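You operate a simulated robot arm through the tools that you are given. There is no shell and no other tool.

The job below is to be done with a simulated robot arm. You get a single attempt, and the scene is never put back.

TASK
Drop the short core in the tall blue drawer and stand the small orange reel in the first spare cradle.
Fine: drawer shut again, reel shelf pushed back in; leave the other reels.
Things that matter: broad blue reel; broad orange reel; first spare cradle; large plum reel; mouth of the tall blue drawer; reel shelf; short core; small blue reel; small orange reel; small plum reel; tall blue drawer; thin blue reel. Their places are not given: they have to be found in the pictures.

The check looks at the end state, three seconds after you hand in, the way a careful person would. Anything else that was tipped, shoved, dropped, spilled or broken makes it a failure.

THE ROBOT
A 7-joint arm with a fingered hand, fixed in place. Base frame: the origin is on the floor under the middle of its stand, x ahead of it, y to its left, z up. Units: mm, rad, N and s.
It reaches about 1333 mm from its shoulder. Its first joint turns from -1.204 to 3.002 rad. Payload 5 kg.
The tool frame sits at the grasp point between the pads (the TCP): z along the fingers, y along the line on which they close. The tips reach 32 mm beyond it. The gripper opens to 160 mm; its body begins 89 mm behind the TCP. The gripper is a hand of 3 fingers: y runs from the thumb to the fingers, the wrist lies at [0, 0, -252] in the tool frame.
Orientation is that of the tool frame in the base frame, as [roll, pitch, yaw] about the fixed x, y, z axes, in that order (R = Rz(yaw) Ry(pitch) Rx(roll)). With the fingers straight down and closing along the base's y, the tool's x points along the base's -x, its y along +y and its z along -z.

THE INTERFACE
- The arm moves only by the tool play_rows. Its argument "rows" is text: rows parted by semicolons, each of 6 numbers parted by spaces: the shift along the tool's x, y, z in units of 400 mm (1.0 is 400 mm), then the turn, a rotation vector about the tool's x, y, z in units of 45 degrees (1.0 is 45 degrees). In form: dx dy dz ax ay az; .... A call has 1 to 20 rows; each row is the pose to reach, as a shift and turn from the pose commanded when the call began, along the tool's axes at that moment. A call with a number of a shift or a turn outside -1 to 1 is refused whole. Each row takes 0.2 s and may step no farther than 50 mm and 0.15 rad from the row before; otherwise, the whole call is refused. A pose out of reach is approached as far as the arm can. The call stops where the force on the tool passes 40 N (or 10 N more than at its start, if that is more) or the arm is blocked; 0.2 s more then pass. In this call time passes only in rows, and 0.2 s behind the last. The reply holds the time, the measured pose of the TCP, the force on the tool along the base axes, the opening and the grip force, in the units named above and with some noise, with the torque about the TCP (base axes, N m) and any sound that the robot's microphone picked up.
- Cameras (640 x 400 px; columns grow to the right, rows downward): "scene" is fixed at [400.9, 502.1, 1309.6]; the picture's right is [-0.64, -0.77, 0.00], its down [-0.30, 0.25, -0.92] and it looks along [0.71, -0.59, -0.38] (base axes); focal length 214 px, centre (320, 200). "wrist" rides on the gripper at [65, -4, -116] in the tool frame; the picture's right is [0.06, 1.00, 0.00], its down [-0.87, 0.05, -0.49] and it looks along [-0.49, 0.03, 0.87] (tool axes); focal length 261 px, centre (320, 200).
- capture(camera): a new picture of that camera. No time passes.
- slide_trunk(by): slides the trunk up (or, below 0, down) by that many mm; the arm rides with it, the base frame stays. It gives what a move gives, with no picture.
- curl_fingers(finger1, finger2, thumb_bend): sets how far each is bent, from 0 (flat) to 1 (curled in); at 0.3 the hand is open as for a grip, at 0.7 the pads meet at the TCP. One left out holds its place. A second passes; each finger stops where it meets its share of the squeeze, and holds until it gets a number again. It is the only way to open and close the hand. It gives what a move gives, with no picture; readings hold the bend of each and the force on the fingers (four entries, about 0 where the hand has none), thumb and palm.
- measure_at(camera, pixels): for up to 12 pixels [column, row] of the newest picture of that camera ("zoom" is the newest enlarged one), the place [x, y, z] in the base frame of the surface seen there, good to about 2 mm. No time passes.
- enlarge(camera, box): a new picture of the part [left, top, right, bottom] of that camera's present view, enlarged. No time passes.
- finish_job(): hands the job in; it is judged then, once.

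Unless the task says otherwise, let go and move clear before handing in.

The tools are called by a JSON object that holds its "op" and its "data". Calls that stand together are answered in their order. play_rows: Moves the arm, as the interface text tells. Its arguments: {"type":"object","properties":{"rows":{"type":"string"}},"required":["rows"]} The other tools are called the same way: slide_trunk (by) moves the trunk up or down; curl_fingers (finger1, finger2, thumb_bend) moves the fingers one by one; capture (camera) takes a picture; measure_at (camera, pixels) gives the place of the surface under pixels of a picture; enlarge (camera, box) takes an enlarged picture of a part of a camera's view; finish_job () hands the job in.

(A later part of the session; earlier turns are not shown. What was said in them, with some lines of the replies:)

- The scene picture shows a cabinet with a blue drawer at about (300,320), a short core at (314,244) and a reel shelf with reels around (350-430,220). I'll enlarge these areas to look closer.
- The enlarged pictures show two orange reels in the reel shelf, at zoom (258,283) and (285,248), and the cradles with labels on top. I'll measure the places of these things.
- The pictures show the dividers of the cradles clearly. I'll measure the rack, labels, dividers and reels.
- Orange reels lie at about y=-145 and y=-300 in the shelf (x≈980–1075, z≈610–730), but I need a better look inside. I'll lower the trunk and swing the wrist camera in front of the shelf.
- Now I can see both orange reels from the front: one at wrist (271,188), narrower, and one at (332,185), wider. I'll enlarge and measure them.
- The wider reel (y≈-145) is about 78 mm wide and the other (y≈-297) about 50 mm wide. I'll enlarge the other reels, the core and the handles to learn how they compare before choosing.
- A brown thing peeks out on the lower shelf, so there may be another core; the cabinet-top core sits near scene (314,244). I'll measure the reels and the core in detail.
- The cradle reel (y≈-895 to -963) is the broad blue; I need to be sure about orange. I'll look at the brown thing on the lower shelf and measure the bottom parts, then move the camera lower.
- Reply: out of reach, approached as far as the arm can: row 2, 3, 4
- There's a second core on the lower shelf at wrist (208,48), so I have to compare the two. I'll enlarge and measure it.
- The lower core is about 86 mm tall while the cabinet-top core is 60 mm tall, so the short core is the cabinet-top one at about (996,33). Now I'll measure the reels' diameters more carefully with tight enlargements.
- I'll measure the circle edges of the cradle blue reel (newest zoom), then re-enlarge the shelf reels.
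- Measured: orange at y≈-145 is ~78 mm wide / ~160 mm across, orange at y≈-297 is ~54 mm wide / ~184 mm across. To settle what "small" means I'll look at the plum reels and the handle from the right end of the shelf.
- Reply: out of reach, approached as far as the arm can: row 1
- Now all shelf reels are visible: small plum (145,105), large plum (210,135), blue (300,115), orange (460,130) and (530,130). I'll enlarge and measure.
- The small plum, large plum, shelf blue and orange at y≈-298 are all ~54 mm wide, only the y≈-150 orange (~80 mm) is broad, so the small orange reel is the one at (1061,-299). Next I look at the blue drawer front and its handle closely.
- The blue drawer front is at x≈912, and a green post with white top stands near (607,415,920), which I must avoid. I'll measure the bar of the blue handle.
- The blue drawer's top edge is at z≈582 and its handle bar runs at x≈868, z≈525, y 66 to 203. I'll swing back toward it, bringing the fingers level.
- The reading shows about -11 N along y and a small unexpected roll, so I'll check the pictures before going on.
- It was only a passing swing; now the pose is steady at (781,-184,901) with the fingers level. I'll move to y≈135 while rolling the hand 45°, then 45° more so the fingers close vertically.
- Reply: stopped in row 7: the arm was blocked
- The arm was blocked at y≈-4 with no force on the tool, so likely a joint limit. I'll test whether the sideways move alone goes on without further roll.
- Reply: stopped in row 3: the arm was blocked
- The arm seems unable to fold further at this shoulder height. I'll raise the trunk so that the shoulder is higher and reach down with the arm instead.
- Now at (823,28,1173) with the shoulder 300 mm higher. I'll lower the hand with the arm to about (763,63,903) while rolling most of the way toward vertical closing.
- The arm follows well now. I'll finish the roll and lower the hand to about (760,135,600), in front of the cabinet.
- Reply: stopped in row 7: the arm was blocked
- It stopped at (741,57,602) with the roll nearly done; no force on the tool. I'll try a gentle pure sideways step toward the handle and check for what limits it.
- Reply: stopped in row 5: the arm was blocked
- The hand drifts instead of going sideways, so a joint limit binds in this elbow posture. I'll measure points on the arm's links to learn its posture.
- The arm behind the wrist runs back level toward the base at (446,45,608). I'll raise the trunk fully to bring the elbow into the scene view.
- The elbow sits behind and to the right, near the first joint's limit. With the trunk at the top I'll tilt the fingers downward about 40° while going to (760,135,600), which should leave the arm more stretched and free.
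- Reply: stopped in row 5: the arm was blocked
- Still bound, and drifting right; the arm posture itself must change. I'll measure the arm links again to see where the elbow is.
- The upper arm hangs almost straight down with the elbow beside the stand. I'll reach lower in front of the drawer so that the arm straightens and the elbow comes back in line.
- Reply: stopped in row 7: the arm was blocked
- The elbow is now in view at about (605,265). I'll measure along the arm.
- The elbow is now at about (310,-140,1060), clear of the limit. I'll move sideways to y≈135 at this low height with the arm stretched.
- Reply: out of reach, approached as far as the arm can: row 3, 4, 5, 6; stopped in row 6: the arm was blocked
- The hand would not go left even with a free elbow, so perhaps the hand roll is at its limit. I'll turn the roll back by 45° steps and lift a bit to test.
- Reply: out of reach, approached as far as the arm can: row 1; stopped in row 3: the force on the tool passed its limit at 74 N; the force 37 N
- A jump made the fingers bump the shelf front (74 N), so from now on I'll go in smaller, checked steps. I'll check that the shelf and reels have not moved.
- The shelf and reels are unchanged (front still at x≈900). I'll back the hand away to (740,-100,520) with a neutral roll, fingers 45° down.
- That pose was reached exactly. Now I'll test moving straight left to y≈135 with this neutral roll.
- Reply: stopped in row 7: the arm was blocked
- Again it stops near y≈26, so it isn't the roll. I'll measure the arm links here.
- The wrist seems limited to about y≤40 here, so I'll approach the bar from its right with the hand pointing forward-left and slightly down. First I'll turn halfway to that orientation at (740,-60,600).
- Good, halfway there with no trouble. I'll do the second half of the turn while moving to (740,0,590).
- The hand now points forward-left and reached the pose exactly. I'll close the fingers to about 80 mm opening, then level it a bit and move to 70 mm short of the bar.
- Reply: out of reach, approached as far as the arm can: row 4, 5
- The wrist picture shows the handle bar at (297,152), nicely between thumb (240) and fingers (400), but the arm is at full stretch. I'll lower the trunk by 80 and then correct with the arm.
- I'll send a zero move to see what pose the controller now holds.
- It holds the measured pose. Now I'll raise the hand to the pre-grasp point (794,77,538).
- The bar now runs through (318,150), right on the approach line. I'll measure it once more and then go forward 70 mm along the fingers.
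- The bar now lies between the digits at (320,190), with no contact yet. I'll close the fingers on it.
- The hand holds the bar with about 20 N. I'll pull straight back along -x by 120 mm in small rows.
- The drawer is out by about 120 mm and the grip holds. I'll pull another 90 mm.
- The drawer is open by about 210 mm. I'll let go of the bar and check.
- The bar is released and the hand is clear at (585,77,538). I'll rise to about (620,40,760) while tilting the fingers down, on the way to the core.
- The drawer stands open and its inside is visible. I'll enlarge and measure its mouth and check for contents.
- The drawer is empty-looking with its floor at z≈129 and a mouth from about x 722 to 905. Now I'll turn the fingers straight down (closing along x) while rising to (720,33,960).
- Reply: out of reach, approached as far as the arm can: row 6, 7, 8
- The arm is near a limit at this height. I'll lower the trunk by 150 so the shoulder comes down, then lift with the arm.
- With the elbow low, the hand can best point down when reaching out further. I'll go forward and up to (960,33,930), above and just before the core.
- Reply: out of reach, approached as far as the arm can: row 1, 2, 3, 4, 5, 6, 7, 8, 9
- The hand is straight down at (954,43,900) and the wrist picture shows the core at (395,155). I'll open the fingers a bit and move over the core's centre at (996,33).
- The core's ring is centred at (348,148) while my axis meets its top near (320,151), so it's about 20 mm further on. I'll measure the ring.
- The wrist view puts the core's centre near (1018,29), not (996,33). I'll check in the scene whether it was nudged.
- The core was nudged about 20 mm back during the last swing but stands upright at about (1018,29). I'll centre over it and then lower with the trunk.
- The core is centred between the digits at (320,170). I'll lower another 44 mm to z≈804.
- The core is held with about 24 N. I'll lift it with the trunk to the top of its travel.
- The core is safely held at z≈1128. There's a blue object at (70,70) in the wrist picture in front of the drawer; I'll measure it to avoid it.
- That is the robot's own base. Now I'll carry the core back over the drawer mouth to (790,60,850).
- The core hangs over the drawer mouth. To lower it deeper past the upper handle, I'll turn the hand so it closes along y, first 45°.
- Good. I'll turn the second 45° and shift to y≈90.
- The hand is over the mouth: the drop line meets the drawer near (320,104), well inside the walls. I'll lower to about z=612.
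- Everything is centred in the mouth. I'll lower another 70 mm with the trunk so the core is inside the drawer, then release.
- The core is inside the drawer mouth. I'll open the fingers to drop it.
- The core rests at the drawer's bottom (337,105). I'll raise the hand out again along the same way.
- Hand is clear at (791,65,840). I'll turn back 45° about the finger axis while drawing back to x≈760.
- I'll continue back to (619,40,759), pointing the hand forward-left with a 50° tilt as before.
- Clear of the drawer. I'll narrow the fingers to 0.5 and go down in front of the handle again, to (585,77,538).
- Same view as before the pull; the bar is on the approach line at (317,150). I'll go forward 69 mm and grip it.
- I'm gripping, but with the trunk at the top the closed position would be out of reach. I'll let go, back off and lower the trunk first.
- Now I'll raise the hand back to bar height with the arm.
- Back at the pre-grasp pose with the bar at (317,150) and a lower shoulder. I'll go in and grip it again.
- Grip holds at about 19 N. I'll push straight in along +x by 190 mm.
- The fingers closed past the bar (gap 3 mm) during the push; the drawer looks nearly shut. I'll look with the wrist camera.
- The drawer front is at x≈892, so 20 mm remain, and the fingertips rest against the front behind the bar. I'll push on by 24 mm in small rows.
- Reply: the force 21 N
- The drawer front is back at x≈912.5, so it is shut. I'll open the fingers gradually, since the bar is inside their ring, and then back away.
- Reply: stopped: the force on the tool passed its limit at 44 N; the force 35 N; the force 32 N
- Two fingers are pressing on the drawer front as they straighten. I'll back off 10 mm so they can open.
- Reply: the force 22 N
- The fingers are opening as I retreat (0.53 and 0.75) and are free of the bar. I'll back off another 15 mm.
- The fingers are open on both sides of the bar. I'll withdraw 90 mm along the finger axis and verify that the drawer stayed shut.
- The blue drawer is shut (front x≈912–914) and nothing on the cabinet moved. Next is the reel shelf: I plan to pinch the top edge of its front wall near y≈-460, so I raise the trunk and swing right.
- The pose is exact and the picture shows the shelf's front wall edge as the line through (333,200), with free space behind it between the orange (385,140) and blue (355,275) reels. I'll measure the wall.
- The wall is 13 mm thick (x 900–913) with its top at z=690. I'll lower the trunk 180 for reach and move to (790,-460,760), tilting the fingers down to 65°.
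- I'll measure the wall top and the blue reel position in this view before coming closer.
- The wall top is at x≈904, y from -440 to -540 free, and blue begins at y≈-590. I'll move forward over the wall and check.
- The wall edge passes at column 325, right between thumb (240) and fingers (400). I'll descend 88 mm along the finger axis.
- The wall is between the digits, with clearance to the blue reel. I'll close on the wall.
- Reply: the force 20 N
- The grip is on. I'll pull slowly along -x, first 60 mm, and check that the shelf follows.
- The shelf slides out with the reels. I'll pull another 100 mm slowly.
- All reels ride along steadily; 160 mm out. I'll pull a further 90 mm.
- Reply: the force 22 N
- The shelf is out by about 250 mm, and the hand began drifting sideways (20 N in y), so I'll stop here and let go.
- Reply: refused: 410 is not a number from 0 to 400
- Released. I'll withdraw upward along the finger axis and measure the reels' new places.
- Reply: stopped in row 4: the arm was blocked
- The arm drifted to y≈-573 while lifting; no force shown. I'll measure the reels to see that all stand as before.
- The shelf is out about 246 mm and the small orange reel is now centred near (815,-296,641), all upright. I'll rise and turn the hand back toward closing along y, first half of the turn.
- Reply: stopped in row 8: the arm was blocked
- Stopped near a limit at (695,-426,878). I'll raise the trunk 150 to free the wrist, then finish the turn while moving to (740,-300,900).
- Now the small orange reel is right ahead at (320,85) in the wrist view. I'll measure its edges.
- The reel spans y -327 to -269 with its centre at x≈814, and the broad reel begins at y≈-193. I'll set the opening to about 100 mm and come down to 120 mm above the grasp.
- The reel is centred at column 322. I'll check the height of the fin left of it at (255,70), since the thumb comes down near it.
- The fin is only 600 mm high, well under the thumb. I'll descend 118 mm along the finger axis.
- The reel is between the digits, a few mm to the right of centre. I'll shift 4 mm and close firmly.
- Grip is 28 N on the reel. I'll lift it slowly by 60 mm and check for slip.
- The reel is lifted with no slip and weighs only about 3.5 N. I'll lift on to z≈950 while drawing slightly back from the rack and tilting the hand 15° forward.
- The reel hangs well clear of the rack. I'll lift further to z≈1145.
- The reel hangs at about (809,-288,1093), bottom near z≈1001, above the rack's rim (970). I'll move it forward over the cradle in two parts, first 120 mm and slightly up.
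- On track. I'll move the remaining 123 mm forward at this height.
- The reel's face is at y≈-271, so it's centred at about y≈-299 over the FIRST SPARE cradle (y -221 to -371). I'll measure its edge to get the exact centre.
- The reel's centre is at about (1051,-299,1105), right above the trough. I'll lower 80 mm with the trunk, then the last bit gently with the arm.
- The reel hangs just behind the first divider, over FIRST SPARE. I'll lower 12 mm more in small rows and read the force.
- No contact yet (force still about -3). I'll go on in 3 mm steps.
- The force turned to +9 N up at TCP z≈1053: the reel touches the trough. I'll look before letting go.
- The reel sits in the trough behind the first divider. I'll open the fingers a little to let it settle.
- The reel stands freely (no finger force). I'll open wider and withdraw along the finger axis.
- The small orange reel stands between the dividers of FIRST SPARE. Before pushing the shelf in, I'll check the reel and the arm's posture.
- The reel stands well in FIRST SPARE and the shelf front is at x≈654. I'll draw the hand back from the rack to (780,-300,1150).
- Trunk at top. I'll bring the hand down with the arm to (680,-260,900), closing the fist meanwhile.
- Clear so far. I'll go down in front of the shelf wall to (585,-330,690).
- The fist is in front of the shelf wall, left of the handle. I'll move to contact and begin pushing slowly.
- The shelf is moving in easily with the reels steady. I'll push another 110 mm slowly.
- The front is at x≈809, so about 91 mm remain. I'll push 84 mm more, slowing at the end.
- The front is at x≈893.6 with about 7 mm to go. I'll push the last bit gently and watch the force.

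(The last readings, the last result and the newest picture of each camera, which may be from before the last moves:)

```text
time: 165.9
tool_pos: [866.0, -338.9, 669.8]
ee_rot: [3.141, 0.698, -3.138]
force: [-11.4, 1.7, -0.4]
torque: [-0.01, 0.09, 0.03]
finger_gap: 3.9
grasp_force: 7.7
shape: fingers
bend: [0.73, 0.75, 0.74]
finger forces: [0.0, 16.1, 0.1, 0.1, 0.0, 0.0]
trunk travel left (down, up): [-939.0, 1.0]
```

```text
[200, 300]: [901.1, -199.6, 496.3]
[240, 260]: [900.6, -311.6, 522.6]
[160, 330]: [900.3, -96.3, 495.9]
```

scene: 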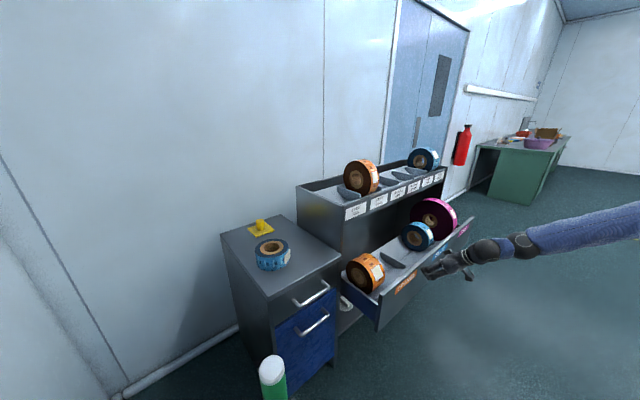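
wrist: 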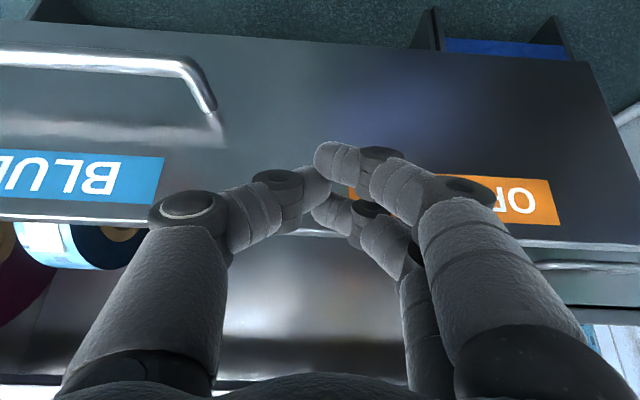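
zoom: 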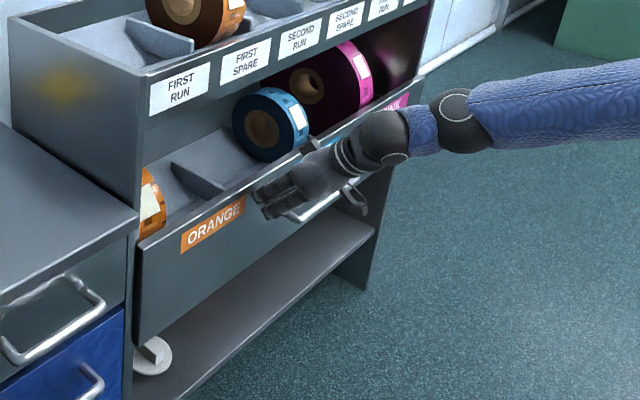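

The shelf front is back at x≈900.5 and firm (11 N). I'll back away 90 mm and then rise clear.

{"op": "play_rows", "data": {"rows": "0.043 0 -0.036 0 0 0; 0.086 0 -0.072 0 0 0; 0.129 0 -0.109 0 0 0; 0.172 0 -0.145 0 0 0; 0.172 0 -0.145 0 0 0"}}

{"op": "play_rows", "data": {"rows": "-0.048 0.02 -0.0574 0 0 0; -0.0966 0.04 -0.1148 0 0 0; -0.145 0.06 -0.1721 0 0 0; -0.193 0.08 -0.2295 0 0 0; -0.2415 0.1 -0.2869 0 0 0; -0.29 0.12 -0.3443 0 0 0; -0.338 0.14 -0.4016 0 0 0; -0.338 0.14 -0.4016 0 0 0"}}

{"op": "capture", "data": {"camera": "scene"}}

{"op": "capture", "data": {"camera": "wrist"}}

```text
time: 167.1
tool_pos: [777.6, -339.7, 671.2]
ee_rot: [3.139, 0.698, 3.141]
force: [-0.8, -0.7, 0.5]
torque: [-0.02, 0.0, 0.02]
finger_gap: 3.8
grasp_force: 0.1
shape: fingers
bend: [0.73, 0.74, 0.74]
finger forces: [0.0, 0.1, 0.0, 0.0, 0.0, 0.0]
trunk travel left (down, up): [-939.0, 1.0]
```

```text
time: 168.9
tool_pos: [777.2, -284.9, 879.5]
ee_rot: [3.14, 0.698, 3.141]
force: [-0.2, -0.1, 0.1]
torque: [-0.02, -0.01, 0.01]
finger_gap: 4.1
grasp_force: 0.1
shape: fingers
bend: [0.73, 0.74, 0.74]
finger forces: [0.1, 0.1, 0.0, 0.1, 0.1, 0.1]
trunk travel left (down, up): [-939.0, 1.0]
```

```text
taken
```

scene: 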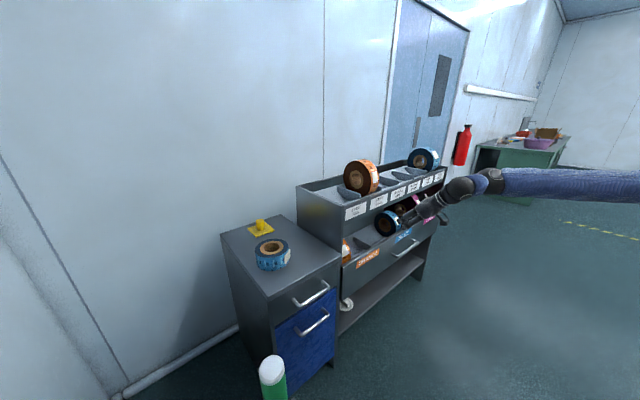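

```text
taken
```

wrist: 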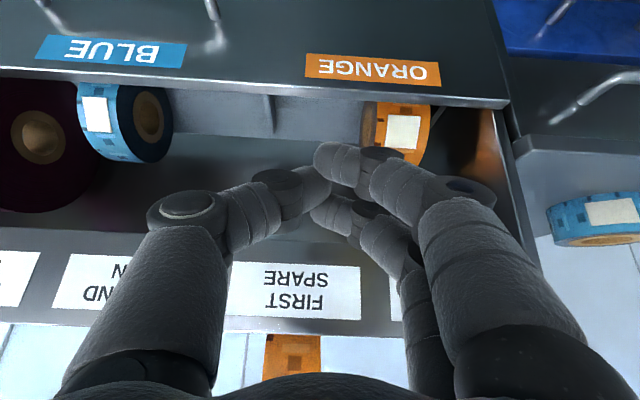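

Shelf and drawer look closed. I'll move the hand further back and up for a clear final inspection.

{"op": "play_rows", "data": {"rows": "-0.03 0 -0.075 0 0 0; -0.06 0 -0.15 0 0 0; -0.09 0 -0.225 0 0 0; -0.12 0 -0.3 0 0 0; -0.15 0 -0.375 0 0 0; -0.18 0 -0.45 0 0 0; -0.18 0 -0.45 0 0 0"}}

{"op": "capture", "data": {"camera": "scene"}}

{"op": "enlarge", "data": {"camera": "scene", "box": [330, 140, 460, 280]}}

{"op": "measure_at", "data": {"camera": "scene", "pixels": [[368, 260], [405, 240], [428, 218], [345, 285], [300, 345], [320, 330], [310, 300], [271, 245], [259, 225], [362, 175], [425, 160], [388, 224]]}}

```text
time: 170.5
tool_pos: [716.3, -284.8, 1064.1]
ee_rot: [3.14, 0.7, -3.141]
force: [-0.6, -0.6, -0.2]
torque: [0.02, -0.01, 0.03]
finger_gap: 3.8
grasp_force: 0.0
shape: fingers
bend: [0.73, 0.74, 0.74]
finger forces: [0.0, 0.0, 0.0, 0.0, 0.0, 0.0]
trunk travel left (down, up): [-939.0, 1.0]
```

```text
taken
```

scene: 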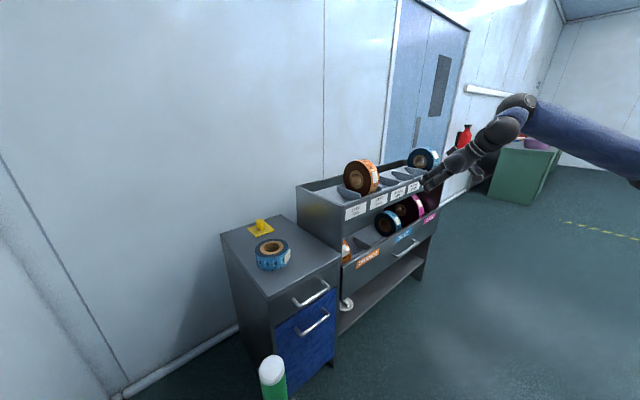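

```text
2.86 times, centred on (395, 210) of scene
```

zoom: 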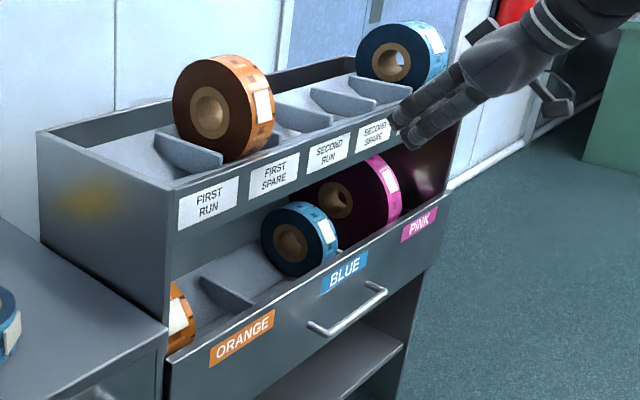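

```text
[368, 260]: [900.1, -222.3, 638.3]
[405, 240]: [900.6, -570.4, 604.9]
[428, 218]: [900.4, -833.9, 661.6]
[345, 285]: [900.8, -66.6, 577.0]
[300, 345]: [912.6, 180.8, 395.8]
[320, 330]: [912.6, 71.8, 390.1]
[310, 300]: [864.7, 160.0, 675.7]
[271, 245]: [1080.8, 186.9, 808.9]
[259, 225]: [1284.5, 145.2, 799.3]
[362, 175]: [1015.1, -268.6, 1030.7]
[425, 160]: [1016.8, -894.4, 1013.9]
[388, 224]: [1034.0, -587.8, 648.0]
```

Measured: shelf front x≈900.5 and drawer front x≈912.6, both as at the start, and the orange reel stands in FIRST SPARE. I'll take a last wrist view to check the plum reels and the others.

{"op": "capture", "data": {"camera": "wrist"}}

{"op": "play_rows", "data": {"rows": "0 -0.08 -0.05 0 0 0; 0 -0.16 -0.1 0 0 0; 0 -0.24 -0.15 0 0 0; 0 -0.32 -0.2 0 0 0; 0 -0.4 -0.25 0 0 0; 0 -0.4 -0.25 0 0 0"}}

{"op": "capture", "data": {"camera": "wrist"}}

```text
taken
```

wrist: 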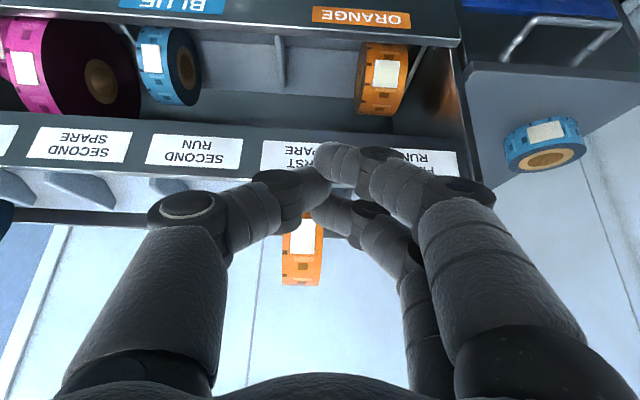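

```text
time: 171.9
tool_pos: [653.3, -444.5, 1140.6]
ee_rot: [3.141, 0.698, -3.141]
force: [0.2, 0.3, 0.2]
torque: [-0.02, -0.01, -0.02]
finger_gap: 3.8
grasp_force: 0.1
shape: fingers
bend: [0.73, 0.74, 0.74]
finger forces: [0.1, 0.0, 0.0, 0.0, 0.0, 0.0]
trunk travel left (down, up): [-939.0, 1.0]
```

```text
taken
```

wrist: 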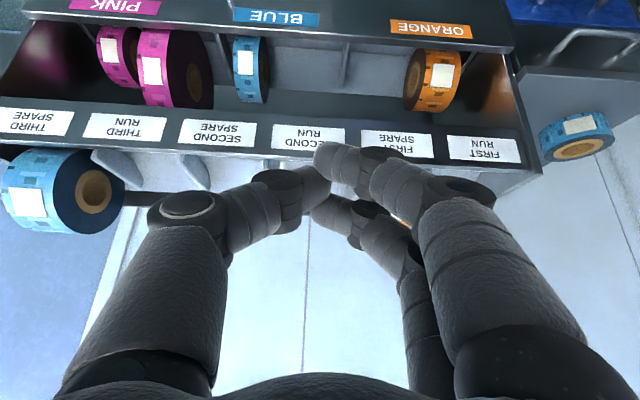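

Both plum reels (118,55) and (165,65), the blue (250,70) and the broad orange (435,75) all stand in the shelf. I'll measure them against their first positions.

{"op": "measure_at", "data": {"camera": "wrist", "pixels": [[105, 65], [128, 70], [145, 80], [172, 85], [238, 85], [264, 85], [428, 90], [455, 90], [150, 100], [250, 98], [435, 105], [440, 60]]}}

{"op": "capture", "data": {"camera": "scene"}}

```text
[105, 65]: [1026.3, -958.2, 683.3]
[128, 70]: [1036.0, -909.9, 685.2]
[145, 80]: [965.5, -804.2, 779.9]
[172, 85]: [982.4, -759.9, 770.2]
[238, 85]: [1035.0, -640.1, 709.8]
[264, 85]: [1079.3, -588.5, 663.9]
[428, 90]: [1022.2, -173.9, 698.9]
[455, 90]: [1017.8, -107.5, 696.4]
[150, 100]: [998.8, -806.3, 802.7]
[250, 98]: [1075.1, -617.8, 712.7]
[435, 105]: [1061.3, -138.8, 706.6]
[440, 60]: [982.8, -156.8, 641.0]
```

```text
taken
```

scene: 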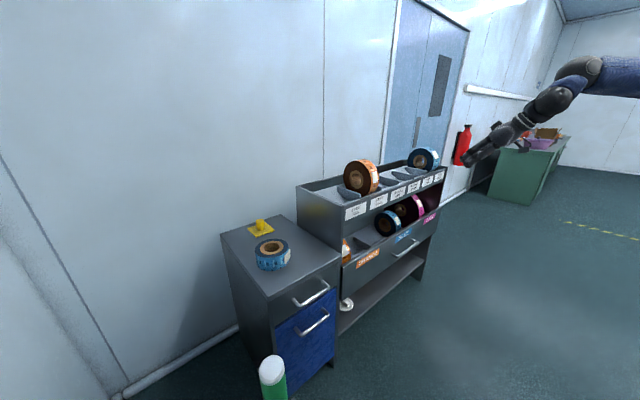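

The other reels are where they were to within a few mm. The drawer and shelf are shut, the small orange reel stands in the FIRST SPARE cradle, and the hand is empty and clear. I last saw the core on the drawer floor before I shut it, so I'm handing in.

{"op": "finish_job", "data": {}}

```text
The job is handed in.
```

I've handed the job in. The last pictures and measurements show both parts done, and the check's result hasn't come back.

- **Short core:** I dropped it into the tall blue drawer and saw it on the drawer floor. I then shut the drawer, and its front is back where it started, at x ≈ 912.6. I didn't look inside again after shutting it.
- **Small orange reel:** it stands in the cradle labelled FIRST SPARE, between its two dividers. There were two orange reels. I took the narrower one, about 55 mm wide against about 80 mm. It is actually larger across (about 184 mm against 160 mm), so "small" here rests on its width. The other reels called small or large are all about 54 mm wide.
- **Reel shelf:** it is pushed back in, with its front at x ≈ 900.5 as before. The reels left in it measure within a few millimetres of where they began.

Two contacts happened along the way:

- **Shelf front:** early on the arm jumped and the fingers hit it, peaking at 74 N. Measurements right after showed the shelf and reels unmoved.
- **Short core:** I nudged it about 20 mm on the cabinet top before gripping it, and it stayed upright.

I didn't re-inspect the longer core on the lower shelf at the end. I never touched it, and it was standing when I last saw it.
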